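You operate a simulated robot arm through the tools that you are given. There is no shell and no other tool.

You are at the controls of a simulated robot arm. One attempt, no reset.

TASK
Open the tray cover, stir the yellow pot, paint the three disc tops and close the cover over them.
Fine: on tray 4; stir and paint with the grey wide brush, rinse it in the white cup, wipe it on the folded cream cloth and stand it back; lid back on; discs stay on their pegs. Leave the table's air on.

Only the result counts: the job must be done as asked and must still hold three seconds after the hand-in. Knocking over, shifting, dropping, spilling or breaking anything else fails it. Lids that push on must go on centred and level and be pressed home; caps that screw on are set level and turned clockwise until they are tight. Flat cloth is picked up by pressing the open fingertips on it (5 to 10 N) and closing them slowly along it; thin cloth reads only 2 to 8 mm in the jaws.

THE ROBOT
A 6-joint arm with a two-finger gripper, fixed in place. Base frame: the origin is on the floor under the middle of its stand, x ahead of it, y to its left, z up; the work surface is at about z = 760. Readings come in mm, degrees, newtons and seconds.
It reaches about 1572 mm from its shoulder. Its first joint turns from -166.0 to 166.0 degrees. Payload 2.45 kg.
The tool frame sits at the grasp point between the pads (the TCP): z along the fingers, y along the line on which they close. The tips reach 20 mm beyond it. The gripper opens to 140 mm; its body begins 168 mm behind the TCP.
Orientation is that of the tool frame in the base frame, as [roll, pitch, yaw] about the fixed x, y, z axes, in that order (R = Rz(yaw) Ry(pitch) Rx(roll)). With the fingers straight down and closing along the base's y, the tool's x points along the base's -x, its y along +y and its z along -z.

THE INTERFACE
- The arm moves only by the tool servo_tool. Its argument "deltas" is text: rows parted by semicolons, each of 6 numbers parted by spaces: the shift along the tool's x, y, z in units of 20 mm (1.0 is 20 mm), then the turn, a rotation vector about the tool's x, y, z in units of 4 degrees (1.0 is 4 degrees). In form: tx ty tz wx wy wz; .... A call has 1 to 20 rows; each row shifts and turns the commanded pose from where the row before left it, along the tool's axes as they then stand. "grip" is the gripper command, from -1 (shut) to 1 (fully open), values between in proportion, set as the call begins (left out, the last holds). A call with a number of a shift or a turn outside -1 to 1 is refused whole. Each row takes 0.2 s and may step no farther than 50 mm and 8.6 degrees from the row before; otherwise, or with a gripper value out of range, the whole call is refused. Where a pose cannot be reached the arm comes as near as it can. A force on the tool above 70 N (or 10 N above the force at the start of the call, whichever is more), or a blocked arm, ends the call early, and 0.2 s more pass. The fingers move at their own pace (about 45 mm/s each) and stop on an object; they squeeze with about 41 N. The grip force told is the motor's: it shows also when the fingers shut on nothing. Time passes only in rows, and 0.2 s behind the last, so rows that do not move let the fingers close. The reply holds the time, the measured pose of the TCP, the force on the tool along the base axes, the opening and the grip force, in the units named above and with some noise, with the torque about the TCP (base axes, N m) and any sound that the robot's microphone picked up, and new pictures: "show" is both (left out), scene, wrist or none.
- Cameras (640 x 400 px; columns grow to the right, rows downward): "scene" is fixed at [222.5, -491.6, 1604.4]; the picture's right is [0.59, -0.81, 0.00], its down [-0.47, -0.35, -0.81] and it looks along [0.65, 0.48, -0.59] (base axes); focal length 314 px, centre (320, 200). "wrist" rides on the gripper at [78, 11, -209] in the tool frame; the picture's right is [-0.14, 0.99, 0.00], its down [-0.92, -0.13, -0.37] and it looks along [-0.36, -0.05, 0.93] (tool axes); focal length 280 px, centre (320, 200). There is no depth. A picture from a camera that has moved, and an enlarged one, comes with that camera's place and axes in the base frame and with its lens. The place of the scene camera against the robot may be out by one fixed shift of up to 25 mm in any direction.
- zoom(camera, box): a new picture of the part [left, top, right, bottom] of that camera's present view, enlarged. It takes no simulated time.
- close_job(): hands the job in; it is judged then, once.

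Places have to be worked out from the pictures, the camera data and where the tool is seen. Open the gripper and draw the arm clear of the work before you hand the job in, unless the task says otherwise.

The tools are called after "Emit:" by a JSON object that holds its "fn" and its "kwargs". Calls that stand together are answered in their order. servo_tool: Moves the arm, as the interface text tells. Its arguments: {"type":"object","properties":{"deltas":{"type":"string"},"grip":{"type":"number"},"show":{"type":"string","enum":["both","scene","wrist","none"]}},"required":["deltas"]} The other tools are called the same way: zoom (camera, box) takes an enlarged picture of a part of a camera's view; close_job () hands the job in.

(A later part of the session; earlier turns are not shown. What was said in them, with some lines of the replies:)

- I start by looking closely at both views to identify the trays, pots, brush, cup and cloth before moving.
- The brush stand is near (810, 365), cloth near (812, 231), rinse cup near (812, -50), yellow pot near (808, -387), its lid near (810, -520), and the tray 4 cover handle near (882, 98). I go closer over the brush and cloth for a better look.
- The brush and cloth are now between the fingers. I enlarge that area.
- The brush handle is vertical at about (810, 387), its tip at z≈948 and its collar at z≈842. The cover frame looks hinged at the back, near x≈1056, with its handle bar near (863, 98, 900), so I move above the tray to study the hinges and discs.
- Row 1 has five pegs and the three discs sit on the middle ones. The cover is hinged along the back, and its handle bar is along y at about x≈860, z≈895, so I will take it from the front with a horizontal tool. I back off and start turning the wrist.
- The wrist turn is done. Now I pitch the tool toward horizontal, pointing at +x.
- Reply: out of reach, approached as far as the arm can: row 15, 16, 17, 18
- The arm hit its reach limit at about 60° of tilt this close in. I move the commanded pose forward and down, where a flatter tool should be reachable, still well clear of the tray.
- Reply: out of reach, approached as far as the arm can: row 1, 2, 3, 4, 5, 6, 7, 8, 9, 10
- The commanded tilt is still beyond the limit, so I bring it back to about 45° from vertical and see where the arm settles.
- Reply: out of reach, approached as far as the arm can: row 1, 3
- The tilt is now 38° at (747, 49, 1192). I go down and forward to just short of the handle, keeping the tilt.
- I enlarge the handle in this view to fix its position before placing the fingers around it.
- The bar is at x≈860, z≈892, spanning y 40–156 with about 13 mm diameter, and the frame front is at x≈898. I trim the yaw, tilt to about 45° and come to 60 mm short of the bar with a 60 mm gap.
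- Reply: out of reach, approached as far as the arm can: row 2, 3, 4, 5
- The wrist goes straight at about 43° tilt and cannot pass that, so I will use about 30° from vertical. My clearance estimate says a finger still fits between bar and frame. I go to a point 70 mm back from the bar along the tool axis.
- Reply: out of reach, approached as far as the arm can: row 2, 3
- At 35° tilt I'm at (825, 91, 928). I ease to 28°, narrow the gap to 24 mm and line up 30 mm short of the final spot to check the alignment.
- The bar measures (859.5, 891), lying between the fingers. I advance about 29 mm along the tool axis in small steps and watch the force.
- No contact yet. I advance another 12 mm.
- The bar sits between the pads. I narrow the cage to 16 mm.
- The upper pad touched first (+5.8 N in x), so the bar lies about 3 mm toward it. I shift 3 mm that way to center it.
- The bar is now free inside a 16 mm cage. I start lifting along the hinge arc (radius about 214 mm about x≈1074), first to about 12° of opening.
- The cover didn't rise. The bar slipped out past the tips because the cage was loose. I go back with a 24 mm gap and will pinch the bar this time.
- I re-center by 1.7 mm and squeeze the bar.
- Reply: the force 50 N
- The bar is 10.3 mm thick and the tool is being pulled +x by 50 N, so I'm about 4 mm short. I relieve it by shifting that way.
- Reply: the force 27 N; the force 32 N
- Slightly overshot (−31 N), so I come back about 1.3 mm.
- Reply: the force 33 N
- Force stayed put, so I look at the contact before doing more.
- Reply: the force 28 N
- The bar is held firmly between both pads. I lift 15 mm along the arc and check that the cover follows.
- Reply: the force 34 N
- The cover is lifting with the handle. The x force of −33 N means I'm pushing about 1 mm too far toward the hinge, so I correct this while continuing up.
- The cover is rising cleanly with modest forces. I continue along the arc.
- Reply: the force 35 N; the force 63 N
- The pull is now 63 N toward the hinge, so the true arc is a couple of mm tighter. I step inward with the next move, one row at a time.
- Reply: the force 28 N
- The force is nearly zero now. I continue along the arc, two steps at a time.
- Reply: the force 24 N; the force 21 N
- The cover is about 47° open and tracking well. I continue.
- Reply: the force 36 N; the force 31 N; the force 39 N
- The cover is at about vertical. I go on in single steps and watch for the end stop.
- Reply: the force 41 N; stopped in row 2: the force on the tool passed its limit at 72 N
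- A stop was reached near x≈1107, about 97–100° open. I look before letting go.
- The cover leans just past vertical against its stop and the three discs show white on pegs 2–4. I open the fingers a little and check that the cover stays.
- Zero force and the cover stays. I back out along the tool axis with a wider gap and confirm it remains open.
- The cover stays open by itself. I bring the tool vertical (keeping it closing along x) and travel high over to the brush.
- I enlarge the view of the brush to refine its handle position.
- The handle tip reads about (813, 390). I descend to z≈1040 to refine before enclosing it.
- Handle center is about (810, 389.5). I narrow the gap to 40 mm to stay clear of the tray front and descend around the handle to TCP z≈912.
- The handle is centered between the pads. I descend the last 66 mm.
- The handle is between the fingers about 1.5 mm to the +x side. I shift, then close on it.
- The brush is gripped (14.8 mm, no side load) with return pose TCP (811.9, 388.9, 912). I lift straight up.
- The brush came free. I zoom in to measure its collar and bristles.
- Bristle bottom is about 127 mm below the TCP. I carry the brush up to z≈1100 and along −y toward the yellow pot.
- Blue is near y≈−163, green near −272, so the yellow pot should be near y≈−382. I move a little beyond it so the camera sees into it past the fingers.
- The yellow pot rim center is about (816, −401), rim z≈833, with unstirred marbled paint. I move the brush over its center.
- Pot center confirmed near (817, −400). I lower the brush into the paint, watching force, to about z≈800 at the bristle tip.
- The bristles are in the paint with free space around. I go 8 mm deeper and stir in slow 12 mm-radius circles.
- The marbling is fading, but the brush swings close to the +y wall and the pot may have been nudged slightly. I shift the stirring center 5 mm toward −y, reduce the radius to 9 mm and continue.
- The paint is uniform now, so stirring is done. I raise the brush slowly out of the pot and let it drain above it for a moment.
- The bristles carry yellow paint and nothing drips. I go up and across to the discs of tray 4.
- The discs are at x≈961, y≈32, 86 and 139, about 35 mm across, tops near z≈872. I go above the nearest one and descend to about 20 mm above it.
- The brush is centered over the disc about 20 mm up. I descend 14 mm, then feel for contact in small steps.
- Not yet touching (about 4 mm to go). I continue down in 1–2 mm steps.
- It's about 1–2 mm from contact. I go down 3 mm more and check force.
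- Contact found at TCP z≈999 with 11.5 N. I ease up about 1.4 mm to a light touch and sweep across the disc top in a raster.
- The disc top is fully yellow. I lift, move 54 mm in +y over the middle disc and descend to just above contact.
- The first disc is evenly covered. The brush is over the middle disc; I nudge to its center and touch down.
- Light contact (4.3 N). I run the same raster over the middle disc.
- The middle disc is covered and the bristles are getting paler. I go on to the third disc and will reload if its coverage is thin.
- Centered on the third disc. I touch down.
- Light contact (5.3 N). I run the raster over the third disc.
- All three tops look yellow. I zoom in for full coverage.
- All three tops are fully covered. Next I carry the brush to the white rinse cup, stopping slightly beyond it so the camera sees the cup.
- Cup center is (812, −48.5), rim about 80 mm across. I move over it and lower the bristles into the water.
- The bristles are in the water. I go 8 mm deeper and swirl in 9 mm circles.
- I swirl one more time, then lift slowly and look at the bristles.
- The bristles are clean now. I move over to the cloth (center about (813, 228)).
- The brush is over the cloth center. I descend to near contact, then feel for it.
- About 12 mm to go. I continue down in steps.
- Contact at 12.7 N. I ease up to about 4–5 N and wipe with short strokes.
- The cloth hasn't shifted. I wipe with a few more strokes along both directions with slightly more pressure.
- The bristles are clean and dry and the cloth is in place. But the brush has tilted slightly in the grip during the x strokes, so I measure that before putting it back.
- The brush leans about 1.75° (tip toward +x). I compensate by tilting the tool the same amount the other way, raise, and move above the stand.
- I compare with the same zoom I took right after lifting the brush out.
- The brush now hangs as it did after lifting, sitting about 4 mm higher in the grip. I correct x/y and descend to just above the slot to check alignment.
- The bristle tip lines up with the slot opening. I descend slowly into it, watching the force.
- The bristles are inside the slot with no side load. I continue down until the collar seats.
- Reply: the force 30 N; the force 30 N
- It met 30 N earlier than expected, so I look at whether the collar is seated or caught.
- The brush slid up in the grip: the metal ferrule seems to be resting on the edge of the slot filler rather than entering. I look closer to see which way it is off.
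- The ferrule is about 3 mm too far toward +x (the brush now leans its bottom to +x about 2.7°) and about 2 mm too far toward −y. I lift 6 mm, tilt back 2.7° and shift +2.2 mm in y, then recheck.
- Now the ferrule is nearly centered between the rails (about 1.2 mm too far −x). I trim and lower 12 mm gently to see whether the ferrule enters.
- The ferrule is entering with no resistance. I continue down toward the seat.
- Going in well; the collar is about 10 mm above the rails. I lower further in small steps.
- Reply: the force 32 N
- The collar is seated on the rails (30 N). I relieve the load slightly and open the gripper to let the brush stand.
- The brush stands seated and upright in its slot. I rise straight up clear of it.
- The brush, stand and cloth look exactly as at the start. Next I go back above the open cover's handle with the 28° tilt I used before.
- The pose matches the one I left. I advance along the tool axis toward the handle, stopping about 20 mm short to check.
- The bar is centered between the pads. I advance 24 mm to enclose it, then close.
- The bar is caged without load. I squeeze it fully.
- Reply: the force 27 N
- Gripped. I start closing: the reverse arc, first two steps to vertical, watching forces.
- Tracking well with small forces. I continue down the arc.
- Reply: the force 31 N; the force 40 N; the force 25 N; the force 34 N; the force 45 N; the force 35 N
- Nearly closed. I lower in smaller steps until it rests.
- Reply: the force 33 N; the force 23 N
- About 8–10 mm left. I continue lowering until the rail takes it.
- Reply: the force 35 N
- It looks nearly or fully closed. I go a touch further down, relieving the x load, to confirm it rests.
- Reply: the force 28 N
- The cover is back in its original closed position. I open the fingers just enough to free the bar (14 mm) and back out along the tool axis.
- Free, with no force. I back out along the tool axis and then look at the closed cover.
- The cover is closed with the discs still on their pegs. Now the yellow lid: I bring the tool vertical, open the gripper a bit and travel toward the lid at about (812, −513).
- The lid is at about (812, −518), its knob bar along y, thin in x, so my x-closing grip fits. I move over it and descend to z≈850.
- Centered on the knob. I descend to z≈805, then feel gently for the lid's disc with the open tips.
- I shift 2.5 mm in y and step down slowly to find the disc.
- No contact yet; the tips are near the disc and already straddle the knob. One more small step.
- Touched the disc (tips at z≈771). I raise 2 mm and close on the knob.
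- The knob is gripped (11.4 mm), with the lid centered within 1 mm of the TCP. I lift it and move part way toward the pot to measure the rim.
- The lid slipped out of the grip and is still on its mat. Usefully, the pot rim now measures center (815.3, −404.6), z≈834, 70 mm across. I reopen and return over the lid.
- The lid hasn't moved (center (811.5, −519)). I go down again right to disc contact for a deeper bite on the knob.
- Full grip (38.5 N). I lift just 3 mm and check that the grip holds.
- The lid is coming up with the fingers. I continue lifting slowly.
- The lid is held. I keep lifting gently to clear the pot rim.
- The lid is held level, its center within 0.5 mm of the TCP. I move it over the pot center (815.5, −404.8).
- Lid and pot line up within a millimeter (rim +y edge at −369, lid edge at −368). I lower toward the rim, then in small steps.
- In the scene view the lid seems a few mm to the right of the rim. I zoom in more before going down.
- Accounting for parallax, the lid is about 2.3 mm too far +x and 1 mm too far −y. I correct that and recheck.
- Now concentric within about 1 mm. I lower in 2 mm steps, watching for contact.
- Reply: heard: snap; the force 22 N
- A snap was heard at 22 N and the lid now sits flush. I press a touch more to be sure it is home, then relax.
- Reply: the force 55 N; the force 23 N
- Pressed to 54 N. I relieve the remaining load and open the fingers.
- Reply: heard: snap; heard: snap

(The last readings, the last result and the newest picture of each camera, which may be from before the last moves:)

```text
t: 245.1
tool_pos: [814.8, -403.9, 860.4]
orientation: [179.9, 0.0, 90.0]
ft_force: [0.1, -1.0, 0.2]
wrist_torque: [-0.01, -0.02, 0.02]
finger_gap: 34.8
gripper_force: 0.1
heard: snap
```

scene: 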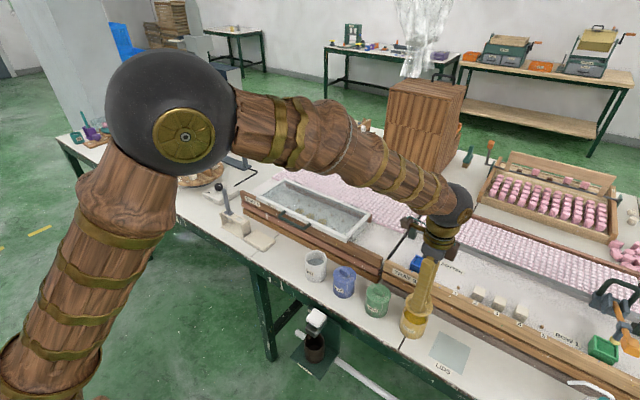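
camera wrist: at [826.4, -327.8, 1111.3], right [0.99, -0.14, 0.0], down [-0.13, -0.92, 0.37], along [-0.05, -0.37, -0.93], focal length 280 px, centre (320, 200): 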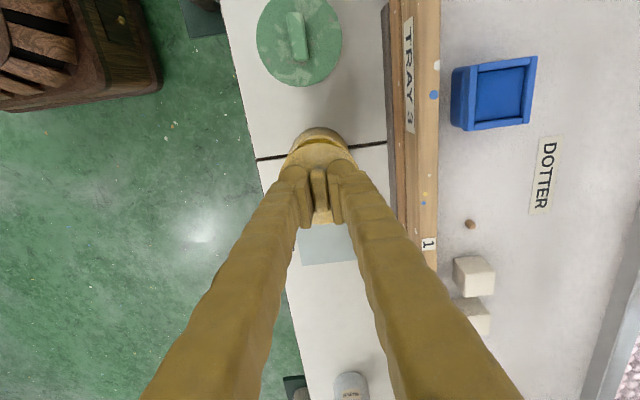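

More snap sounds during the relief and release, so I check whether the lid is still home.

Emit:
{"fn": "servo_tool", "kwargs": {"deltas": "0 0 -0.5 0 0 0;0 0 -0.8 0 0 0;0 0 -1 0 0 0;0 0 -1 0 0 0;-0.8 0 -0.5 0 0 0;-1 0 0 0 0 0;0 0 0 0 0 0", "show": "both"}}

Emit:
{"fn": "zoom", "kwargs": {"camera": "scene", "box": [385, 285, 440, 345]}}

Emit:
{"fn": "zoom", "kwargs": {"camera": "wrist", "box": [250, 60, 390, 200]}}

```text
t: 246.7
tool_pos: [815.0, -439.7, 935.5]
orientation: [180.0, 0.0, 89.9]
ft_force: [0.1, 0.1, 0.8]
wrist_torque: [0.0, 0.04, 0.01]
finger_gap: 35.1
gripper_force: 0.1
camera wrist: at [825.1, -363.5, 1144.2], right [0.99, -0.14, 0.0], down [-0.13, -0.92, 0.37], along [-0.05, -0.37, -0.93], focal length 280 px, centre (320, 200)
```

scene: 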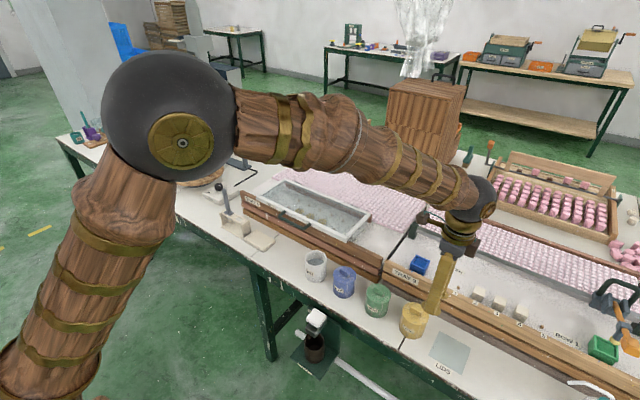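
wrist: 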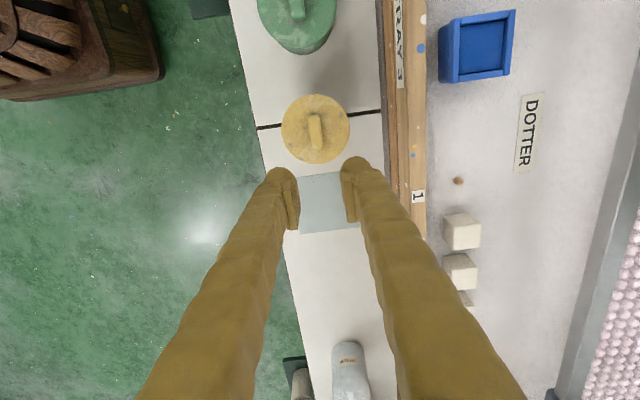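

```text
6.67 times, centred on (412, 315) of scene
camera zoom: at [222.5, -491.6, 1604.4], right [0.59, -0.81, 0.0], down [-0.47, -0.35, -0.81], along [0.65, 0.48, -0.59], focal length 2096 px, centre (-297, -567)
```

zoom: 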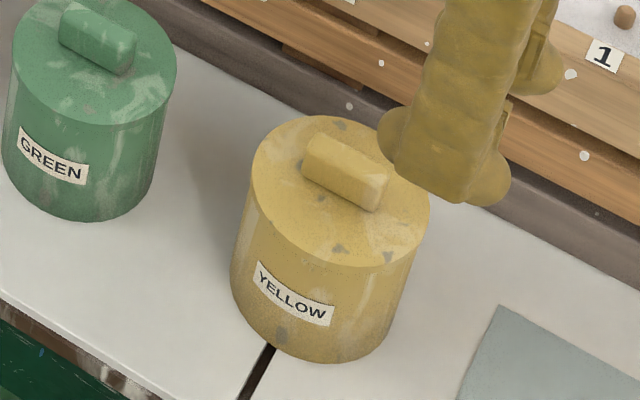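

```text
2.86 times, centred on (320, 130) of wrist
camera zoom: at [825.1, -363.5, 1144.2], right [0.99, -0.14, 0.0], down [-0.13, -0.92, 0.37], along [-0.05, -0.37, -0.93], focal length 801 px, centre (320, 400)
```

zoom: 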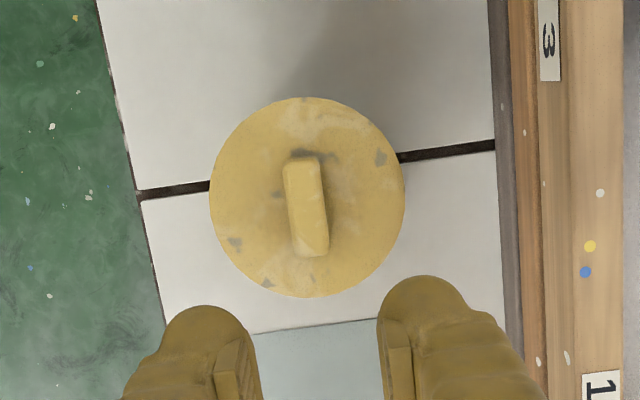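

The lid looks flush, level and centered like the green one. To be sure it's really home after those sounds, I press on it once more from above with closed fingers (no pulling).

Emit:
{"fn": "servo_tool", "kwargs": {"deltas": "0.91 0 0 0 0 0;0.91 0 0 0 0 0;0 0 0 0 0 0;0 0 0 0 0 0;0 0 0.7 0 0 0;0 0 0.7 0 0 0;0 0 0.7 0 0 0;0 0 0.4 0 0 0;0 0 0 0 0 0", "grip": -1, "show": "wrist"}}

Emit:
{"fn": "zoom", "kwargs": {"camera": "scene", "box": [385, 285, 440, 345]}}

```text
t: 248.7
tool_pos: [815.3, -404.0, 886.5]
orientation: [179.9, 0.0, 90.0]
ft_force: [-0.1, -0.7, -0.2]
wrist_torque: [0.0, 0.03, -0.03]
finger_gap: 0.0
gripper_force: 29.7
camera wrist: at [825.6, -327.4, 1095.0], right [0.99, -0.14, 0.0], down [-0.13, -0.92, 0.37], along [-0.05, -0.37, -0.93], focal length 280 px, centre (320, 200)
```

wrist: 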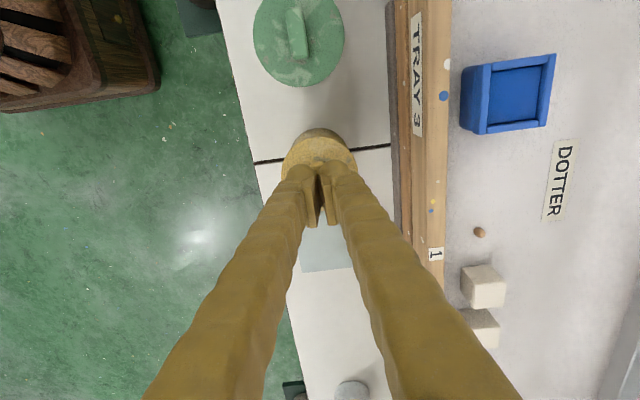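

```text
6.67 times, centred on (412, 315) of scene
camera zoom: at [222.5, -491.6, 1604.4], right [0.59, -0.81, 0.0], down [-0.47, -0.35, -0.81], along [0.65, 0.48, -0.59], focal length 2096 px, centre (-297, -567)
```

zoom: 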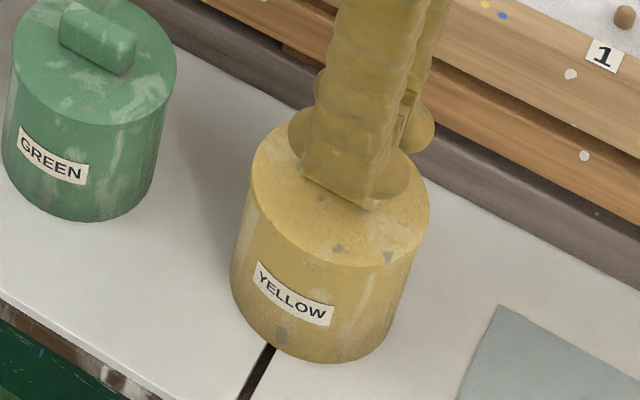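

Centered above the knob. I step down until contact and press.

Emit:
{"fn": "servo_tool", "kwargs": {"deltas": "0 0 0.2 0 0 0;0 0 0.2 0 0 0;0 0 0 0 0 0", "show": "none"}}

Emit:
{"fn": "servo_tool", "kwargs": {"deltas": "0 0 0.1 0 0 0;0 0 0.1 0 0 0;0 0 0 0 0 0", "show": "none"}}

```text
t: 249.5
tool_pos: [814.9, -404.2, 878.3]
orientation: [180.0, 0.0, 90.0]
ft_force: [-1.4, -0.3, 5.2]
wrist_torque: [-0.01, -0.01, -0.05]
finger_gap: 5.9
gripper_force: 29.6
```

```text
t: 250.3
tool_pos: [814.4, -403.0, 877.3]
orientation: [179.8, 0.1, 90.0]
ft_force: [-7.6, -3.5, 56.0]
wrist_torque: [-0.03, 0.02, 0.02]
finger_gap: 5.8
gripper_force: 29.7
```

56 N pressed with no new snap, so it was home. The tips are wedged slightly on the knob, so I relieve the load and open the fingers before rising, to avoid pulling the lid.

Emit:
{"fn": "servo_tool", "kwargs": {"deltas": "0 0 -0.08 0 0 0;0 0 0 0 0 0", "show": "none"}}

Emit:
{"fn": "servo_tool", "kwargs": {"deltas": "0 0 0 0 0 0;0 0 0 0 0 0;0 0 0 0 0 0", "grip": -0.4, "show": "none"}}

```text
t: 250.9
tool_pos: [814.1, -403.4, 877.1]
orientation: [180.0, 0.1, 90.0]
ft_force: [-4.9, -3.8, 59.7]
wrist_torque: [-0.06, 0.0, 0.02]
finger_gap: 5.8
gripper_force: 29.3
```

```text
t: 251.5
tool_pos: [814.1, -403.4, 880.6]
orientation: [179.7, 0.2, 90.0]
ft_force: [-1.9, 1.7, 34.1]
wrist_torque: [0.15, -0.92, 0.04]
finger_gap: 41.0
gripper_force: 0.2
stopped in row 2: the force on the tool passed its limit at 91 N (the readings are from after the stop); the commanded pose is now the measured one
```

The opening produced a force spike. I look at what happened before moving.

Emit:
{"fn": "servo_tool", "kwargs": {"deltas": "0 0 -0.1 0 0 0;0 0 0 0 0 0", "show": "both"}}

Emit:
{"fn": "zoom", "kwargs": {"camera": "scene", "box": [385, 285, 440, 345]}}

Emit:
{"fn": "zoom", "kwargs": {"camera": "wrist", "box": [260, 110, 380, 240]}}

```text
t: 252.1
tool_pos: [813.7, -403.0, 880.8]
orientation: [179.9, 0.1, 90.0]
ft_force: [-3.2, 0.6, 30.6]
wrist_torque: [0.07, -0.8, 0.03]
finger_gap: 40.8
gripper_force: 0.1
camera wrist: at [824.0, -326.5, 1089.5], right [0.99, -0.14, 0.0], down [-0.13, -0.92, 0.37], along [-0.05, -0.37, -0.93], focal length 280 px, centre (320, 200)
```

scene: 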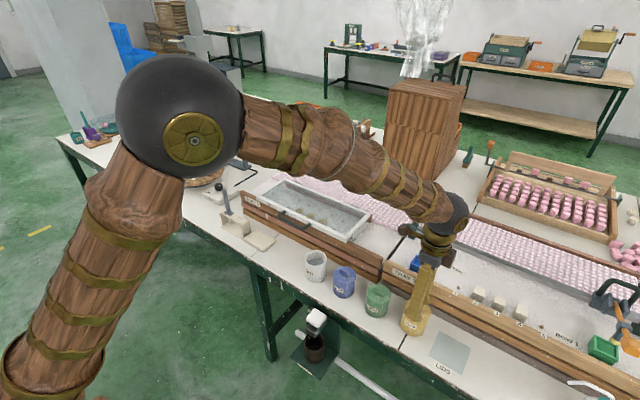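
wrist: 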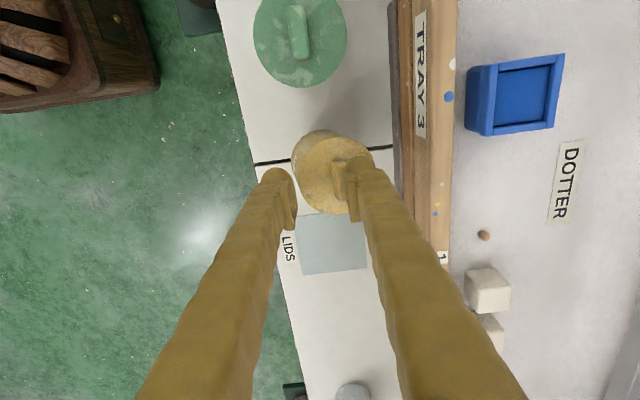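

```text
6.67 times, centred on (412, 315) of scene
camera zoom: at [222.5, -491.6, 1604.4], right [0.59, -0.81, 0.0], down [-0.47, -0.35, -0.81], along [0.65, 0.48, -0.59], focal length 2096 px, centre (-297, -567)
```

zoom: 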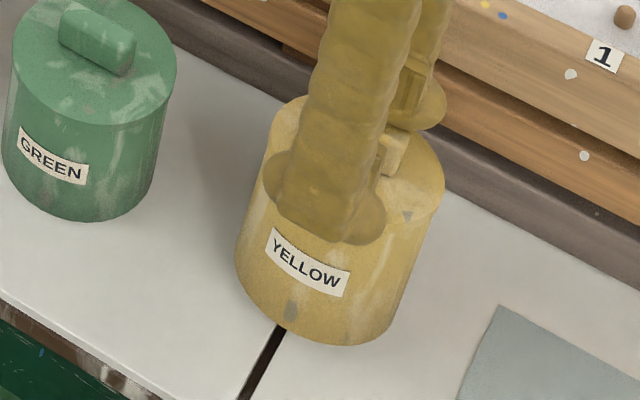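

```text
3.08 times, centred on (320, 175) of wrist
camera zoom: at [824.0, -326.5, 1089.5], right [0.99, -0.14, 0.0], down [-0.13, -0.92, 0.37], along [-0.05, -0.37, -0.93], focal length 863 px, centre (320, 277)
```

zoom: 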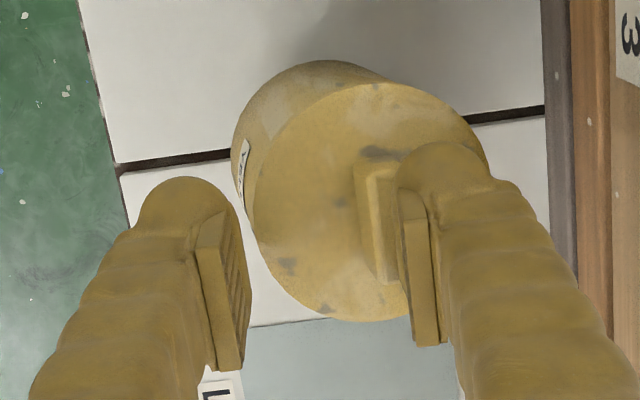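

The pot got dragged toward +x and is leaning against the right finger. I zoom in carefully to understand before any move.

Emit:
{"fn": "zoom", "kwargs": {"camera": "scene", "box": [398, 290, 432, 340]}}

Emit:
{"fn": "zoom", "kwargs": {"camera": "wrist", "box": [290, 120, 370, 200]}}

```text
8.00 times, centred on (415, 315) of scene
camera zoom: at [222.5, -491.6, 1604.4], right [0.59, -0.81, 0.0], down [-0.47, -0.35, -0.81], along [0.65, 0.48, -0.59], focal length 2515 px, centre (-440, -720)
```

zoom: 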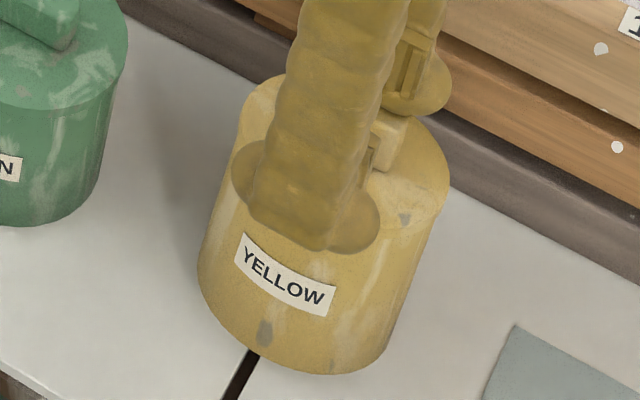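

```text
5.00 times, centred on (330, 160) of wrist
camera zoom: at [824.0, -326.5, 1089.5], right [0.99, -0.14, 0.0], down [-0.13, -0.92, 0.37], along [-0.05, -0.37, -0.93], focal length 1402 px, centre (270, 400)
```

zoom: 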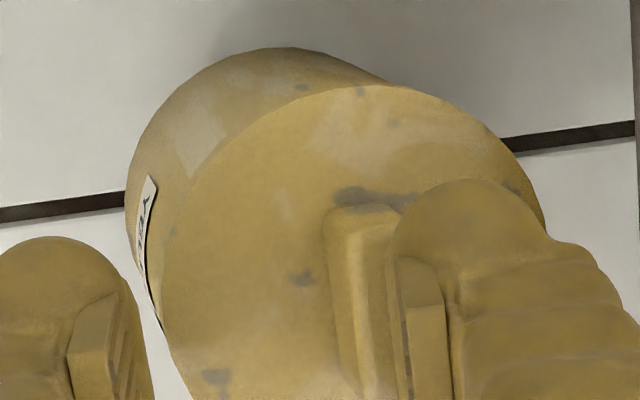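

The right fingertip is pressing on the knob's edge and holding the pot tilted about its +x base edge. I bring the tool back slowly toward −x with light pressure so the pot rights itself gently.

Emit:
{"fn": "servo_tool", "kwargs": {"deltas": "0 -0.1 0.01 0 0 0;0 -0.1 0.01 0 0 0;0 -0.1 0.01 0 0 0;0 0 0 0 0 0", "show": "wrist"}}

Emit:
{"fn": "zoom", "kwargs": {"camera": "scene", "box": [385, 285, 440, 345]}}

```text
t: 253.1
tool_pos: [806.9, -403.2, 879.7]
orientation: [179.8, 0.1, 89.9]
ft_force: [-7.6, 0.9, 36.1]
wrist_torque: [0.09, -0.85, 0.03]
finger_gap: 38.0
gripper_force: 0.0
camera wrist: at [818.2, -326.8, 1088.6], right [0.99, -0.14, 0.0], down [-0.13, -0.92, 0.37], along [-0.05, -0.37, -0.93], focal length 280 px, centre (320, 200)
```

wrist: 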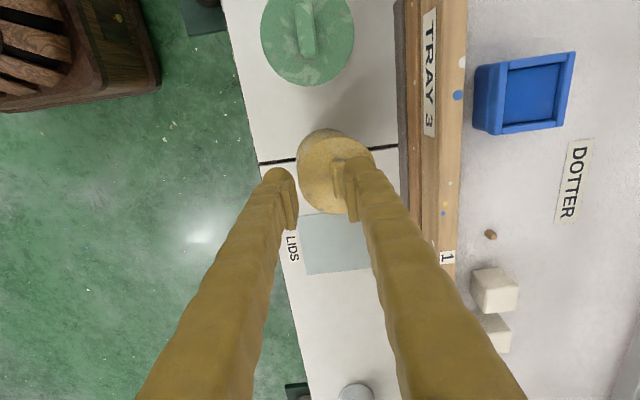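

```text
6.67 times, centred on (412, 315) of scene
camera zoom: at [222.5, -491.6, 1604.4], right [0.59, -0.81, 0.0], down [-0.47, -0.35, -0.81], along [0.65, 0.48, -0.59], focal length 2096 px, centre (-297, -567)
```

zoom: 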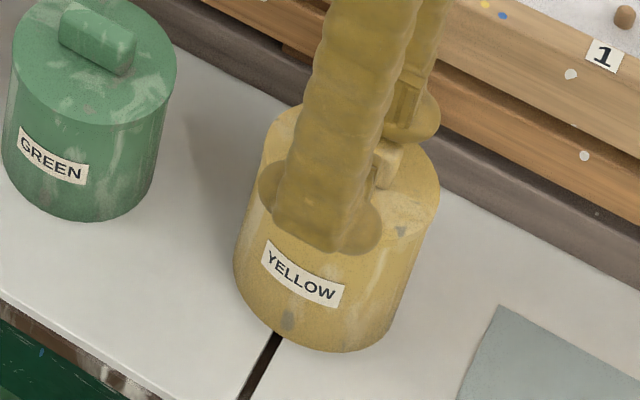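

It is righting. I continue the same slow motion.

Emit:
{"fn": "servo_tool", "kwargs": {"deltas": "0 -0.1 0.01 0 0 0;0 -0.1 0.01 0 0 0;0 -0.1 0.01 0 0 0;0 0 0 0 0 0", "show": "wrist"}}

Emit:
{"fn": "zoom", "kwargs": {"camera": "scene", "box": [385, 285, 440, 345]}}

```text
t: 254.1
tool_pos: [802.3, -404.1, 878.7]
orientation: [-179.9, 0.1, 90.1]
ft_force: [-6.3, 1.1, 24.6]
wrist_torque: [0.08, -0.53, 0.04]
finger_gap: 37.9
gripper_force: 0.1
camera wrist: at [812.9, -326.8, 1087.7], right [0.99, -0.14, 0.0], down [-0.13, -0.92, 0.37], along [-0.05, -0.37, -0.93], focal length 280 px, centre (320, 200)
```

wrist: 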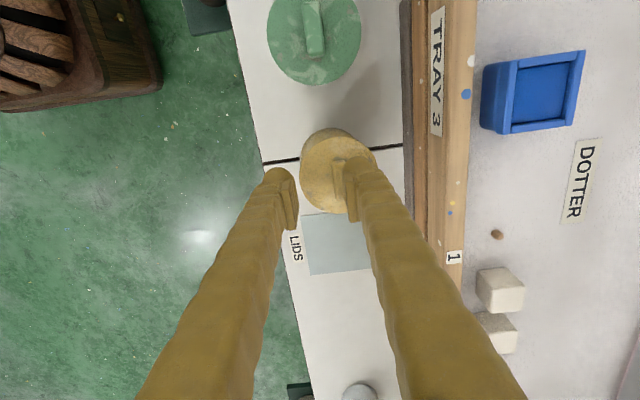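

```text
6.67 times, centred on (412, 315) of scene
camera zoom: at [222.5, -491.6, 1604.4], right [0.59, -0.81, 0.0], down [-0.47, -0.35, -0.81], along [0.65, 0.48, -0.59], focal length 2096 px, centre (-297, -567)
```

zoom: 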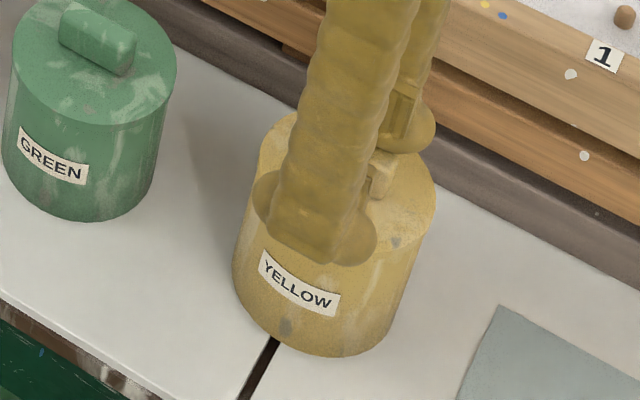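

Emit:
{"fn": "servo_tool", "kwargs": {"deltas": "0 -0.1 0.01 0 0 0;0 -0.1 0.01 0 0 0;0 -0.1 0.01 0 0 0;0 0 0 0 0 0", "show": "wrist"}}

Emit:
{"fn": "zoom", "kwargs": {"camera": "scene", "box": [385, 285, 440, 345]}}

```text
t: 255.1
tool_pos: [795.0, -403.0, 876.5]
orientation: [-179.9, 0.0, 90.1]
ft_force: [-2.6, -2.8, 7.0]
wrist_torque: [-0.04, -0.14, -0.04]
finger_gap: 40.1
gripper_force: 0.1
camera wrist: at [806.0, -326.1, 1086.7], right [0.99, -0.14, 0.0], down [-0.13, -0.92, 0.37], along [-0.05, -0.37, -0.93], focal length 280 px, centre (320, 200)
```

wrist: 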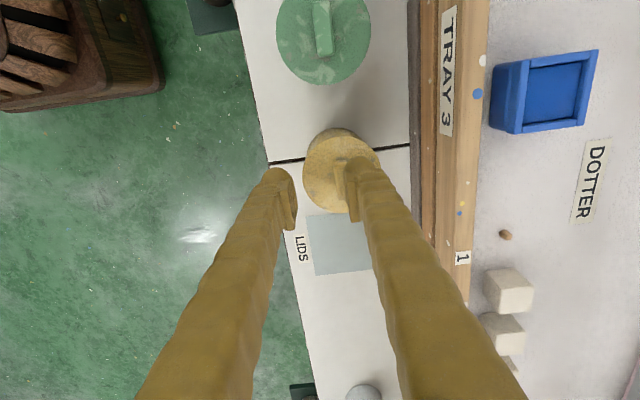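

```text
6.67 times, centred on (412, 315) of scene
camera zoom: at [222.5, -491.6, 1604.4], right [0.59, -0.81, 0.0], down [-0.47, -0.35, -0.81], along [0.65, 0.48, -0.59], focal length 2096 px, centre (-297, -567)
```

zoom: 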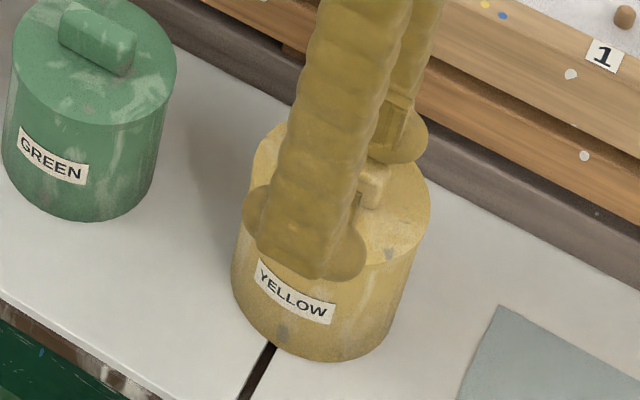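

The pot is essentially upright and where it was, with only 7 N left. I raise the tool gently.

Emit:
{"fn": "servo_tool", "kwargs": {"deltas": "0 -0.03 -0.03 0 0 0;0 0 -0.05 0 0 0;0 0 -0.1 0 0 0;0 0 -0.2 0 0 0;0 0 -0.4 0 0 0;0 0 -0.8 0 0 0;0 0 -1 0 0 0;0 0 -1 0 0 0;0 0 0 0 0 0", "show": "both"}}

Emit:
{"fn": "zoom", "kwargs": {"camera": "scene", "box": [385, 285, 440, 345]}}

Emit:
{"fn": "zoom", "kwargs": {"camera": "wrist", "box": [260, 90, 400, 230]}}

```text
t: 257.1
tool_pos: [797.6, -402.8, 947.6]
orientation: [-180.0, 0.1, 90.1]
ft_force: [-0.5, 0.4, 0.4]
wrist_torque: [0.01, -0.03, 0.02]
finger_gap: 41.9
gripper_force: 0.0
camera wrist: at [808.6, -325.8, 1157.4], right [0.99, -0.14, 0.0], down [-0.13, -0.92, 0.37], along [-0.05, -0.37, -0.93], focal length 280 px, centre (320, 200)
```

scene: 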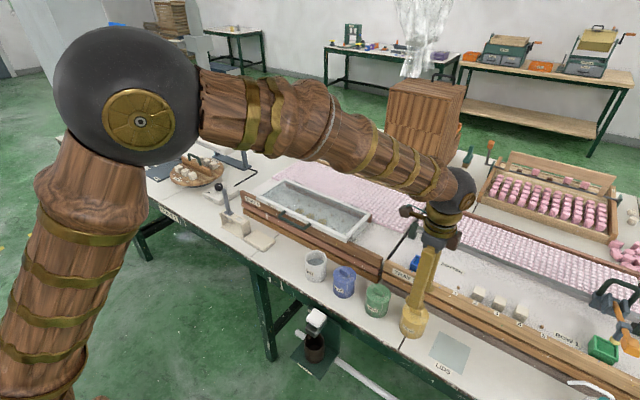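
wrist: 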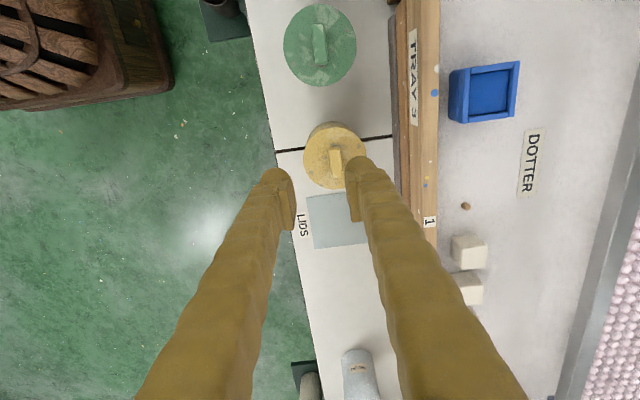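

```text
6.67 times, centred on (412, 315) of scene
camera zoom: at [222.5, -491.6, 1604.4], right [0.59, -0.81, 0.0], down [-0.47, -0.35, -0.81], along [0.65, 0.48, -0.59], focal length 2096 px, centre (-297, -567)
```

zoom: 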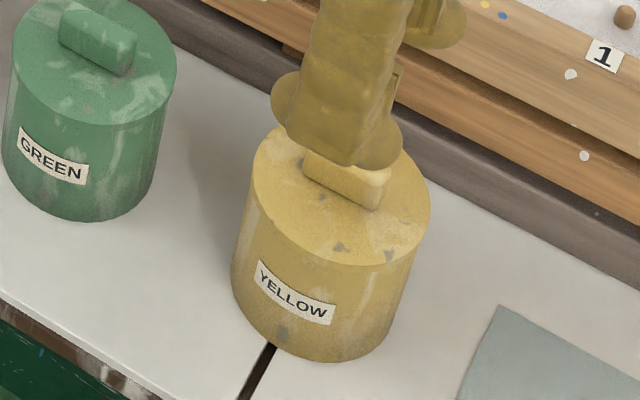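

```text
2.86 times, centred on (330, 160) of wrist
camera zoom: at [808.6, -325.8, 1157.4], right [0.99, -0.14, 0.0], down [-0.13, -0.92, 0.37], along [-0.05, -0.37, -0.93], focal length 801 px, centre (291, 314)
```

zoom: 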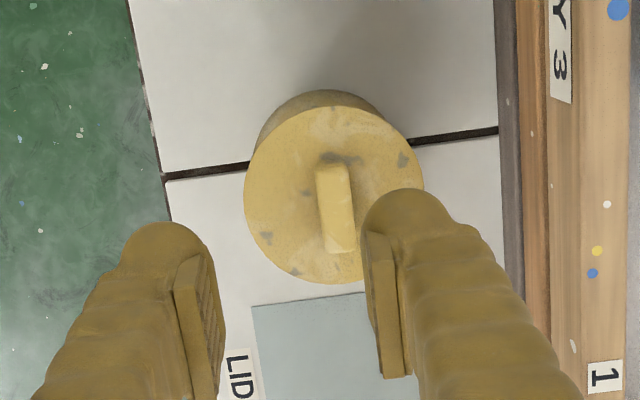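

The pot is upright at its earlier spot, the lid flush. I zoom in to verify the lid seam and the surroundings.

Emit:
{"fn": "zoom", "kwargs": {"camera": "scene", "box": [398, 295, 430, 340]}}

Emit:
{"fn": "zoom", "kwargs": {"camera": "scene", "box": [360, 270, 400, 330]}}

Emit:
{"fn": "zoom", "kwargs": {"camera": "scene", "box": [380, 230, 640, 400]}}

```text
8.89 times, centred on (414, 318) of scene
camera zoom: at [222.5, -491.6, 1604.4], right [0.59, -0.81, 0.0], down [-0.47, -0.35, -0.81], along [0.65, 0.48, -0.59], focal length 2794 px, centre (-516, -844)
```

zoom: 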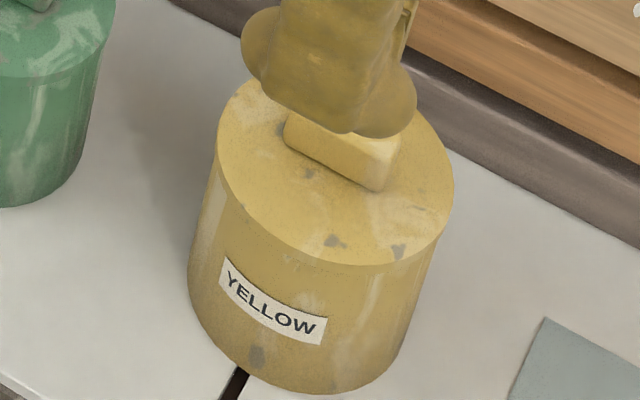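

```text
6.67 times, centred on (380, 300) of scene
camera zoom: at [222.5, -491.6, 1604.4], right [0.59, -0.81, 0.0], down [-0.47, -0.35, -0.81], along [0.65, 0.48, -0.59], focal length 2096 px, centre (-80, -467)
```

zoom: 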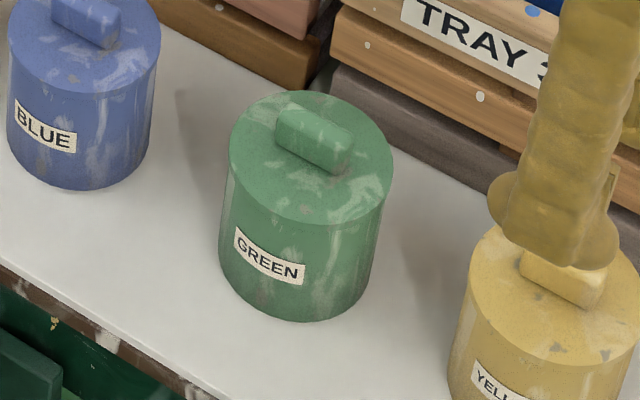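

```text
2.35 times, centred on (510, 315) of scene
camera zoom: at [222.5, -491.6, 1604.4], right [0.59, -0.81, 0.0], down [-0.47, -0.35, -0.81], along [0.65, 0.48, -0.59], focal length 740 px, centre (-127, -71)
```

zoom: 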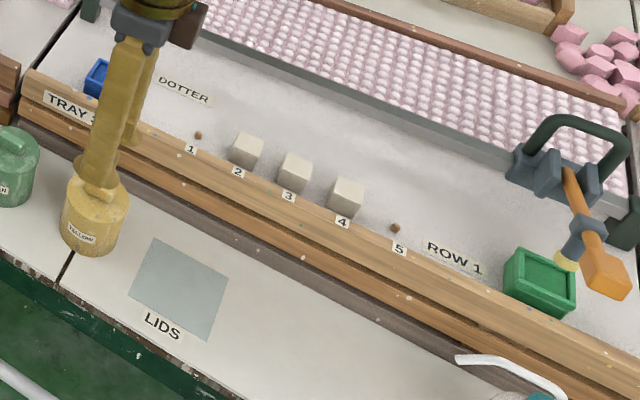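

Everything looks right: lid flush, neighbors unmoved. I raise the arm high and draw it back toward the start pose with the gripper open, then do a final check.

Emit:
{"fn": "servo_tool", "kwargs": {"deltas": "0 0 -1 0 0 0;0 0 -1 0 0 0;0 0 -1 0 0 0;0 0 -1 0 0 0;0 0 -1 0 0 0;0 0 -1 0 0 0;0 0 -1 0 0 0;0 0 -1 0 0 0;0 0 -1 0 0 0;0 0 -1 0 0 0;0.9 0 -1 0 0 0;0.9 0 -1 0 0 0;0.9 0 -1 0 0 0;0.9 0 -1 0 0 0;1 0 -1 0 0 0;1 0 0 0 0 0;1 0 0 0 0 0;1 0 0 0 0 0;1 0 0 0 0 0;1 0 0 0 0 0", "grip": 1, "show": "none"}}

Emit:
{"fn": "servo_tool", "kwargs": {"deltas": "1 -0.1 0 0 0 0;1 -0.1 0 0 0 0;1 -0.1 0 0 0 0;1 -0.1 0 0 0 0;1 -0.1 0 0 0 0;1 -0.1 0 0 0 0;1 -0.1 0 0 0 0;1 -0.1 0 0 0 0;1 -0.1 0 0 0 0;1 -0.1 0 0 0 0;1 -0.1 0 0 0 0;1 -0.1 0 0 0 0;0 0 0 0 0 0;0 0 0 0 0 0", "show": "both"}}

Emit:
{"fn": "zoom", "kwargs": {"camera": "scene", "box": [200, 150, 440, 300]}}

Emit:
{"fn": "zoom", "kwargs": {"camera": "scene", "box": [380, 230, 640, 400]}}

Emit:
{"fn": "zoom", "kwargs": {"camera": "scene", "box": [260, 170, 390, 260]}}

```text
t: 261.3
tool_pos: [793.7, -212.7, 1249.3]
orientation: [-180.0, 0.1, 90.0]
ft_force: [0.7, 0.2, 0.2]
wrist_torque: [0.01, 0.0, -0.05]
finger_gap: 139.9
gripper_force: 0.1
```

```text
t: 264.3
tool_pos: [771.6, 31.4, 1248.2]
orientation: [-180.0, 0.2, 90.0]
ft_force: [0.2, -0.2, -0.4]
wrist_torque: [0.02, 0.01, -0.02]
finger_gap: 140.0
gripper_force: 0.0
camera wrist: at [782.5, 107.2, 1457.8], right [0.99, -0.14, 0.0], down [-0.13, -0.92, 0.37], along [-0.05, -0.37, -0.93], focal length 280 px, centre (320, 200)
```

scene: 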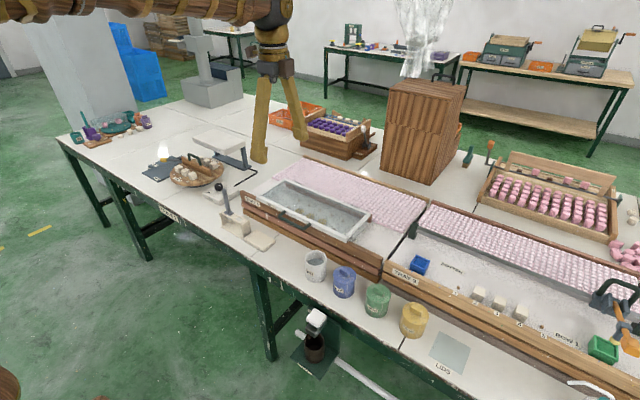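
wrist: 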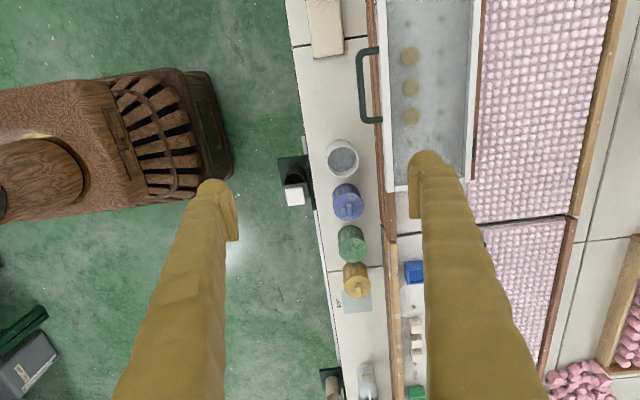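

```text
2.67 times, centred on (320, 225) of scene
camera zoom: at [222.5, -491.6, 1604.4], right [0.59, -0.81, 0.0], down [-0.47, -0.35, -0.81], along [0.65, 0.48, -0.59], focal length 838 px, centre (320, 133)
```

zoom: 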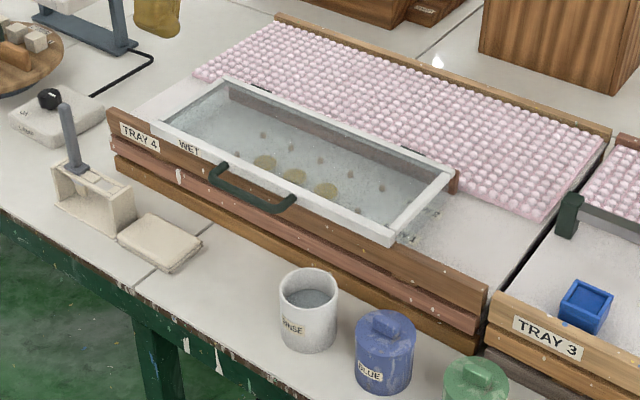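

```text
2.35 times, centred on (510, 315) of scene
camera zoom: at [222.5, -491.6, 1604.4], right [0.59, -0.81, 0.0], down [-0.47, -0.35, -0.81], along [0.65, 0.48, -0.59], focal length 740 px, centre (-127, -71)
```

zoom: 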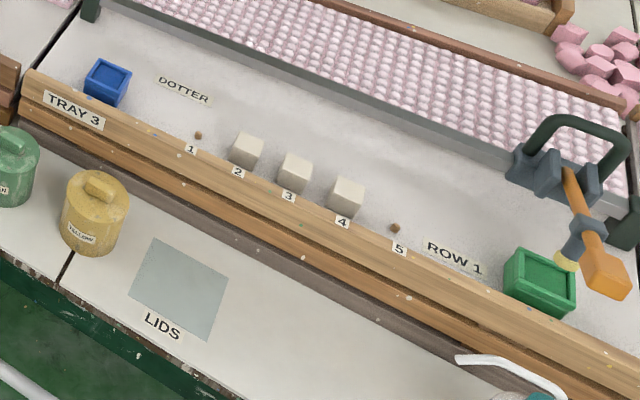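

```text
4.44 times, centred on (325, 215) of scene
camera zoom: at [222.5, -491.6, 1604.4], right [0.59, -0.81, 0.0], down [-0.47, -0.35, -0.81], along [0.65, 0.48, -0.59], focal length 1397 px, centre (298, 133)
```

zoom: 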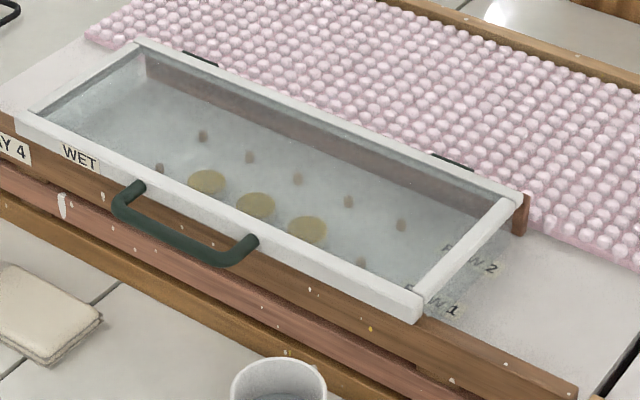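

The final view shows the cover closed over three yellow discs on their pegs and the brush back in its stand. The cup and cloth are in place, and the yellow lid is on, level and flush. The gripper is open and clear, and I never touched the air, so I hand the job in.

Emit:
{"fn": "close_job", "kwargs": {}}

```text
The job is handed in.
```

I finished the job on tray 4 and handed it in. No verdict came back, so what follows is from my own final views.

- **Stirring and painting:** The yellow pot is stirred to a uniform colour. All three disc tops are fully yellow and the discs are still on pegs 2, 3 and 4.
- **Cover:** It is closed over the discs, in the same position as at the start.
- **Brush:** The grey brush was rinsed in the white cup, wiped on the cream cloth and stood back in its slot. On the first try its metal collar caught on the edge of the slot. I realigned it and it seated without moving the stand.
- **Lid:** It is on the yellow pot, level and flush. I heard it snap on, then snap again twice as I let go. A later 56 N press gave no further snap, so I believe it is fully home.
- **Pot:** While I was opening the fingers after that press, they dragged the lidded pot over by about 10°. I eased it upright again and it is back in the same spot within about a millimetre. It may also have moved 2–3 mm during stirring.
- **Air:** I did not touch it.

The gripper is open and the arm is clear of the work.
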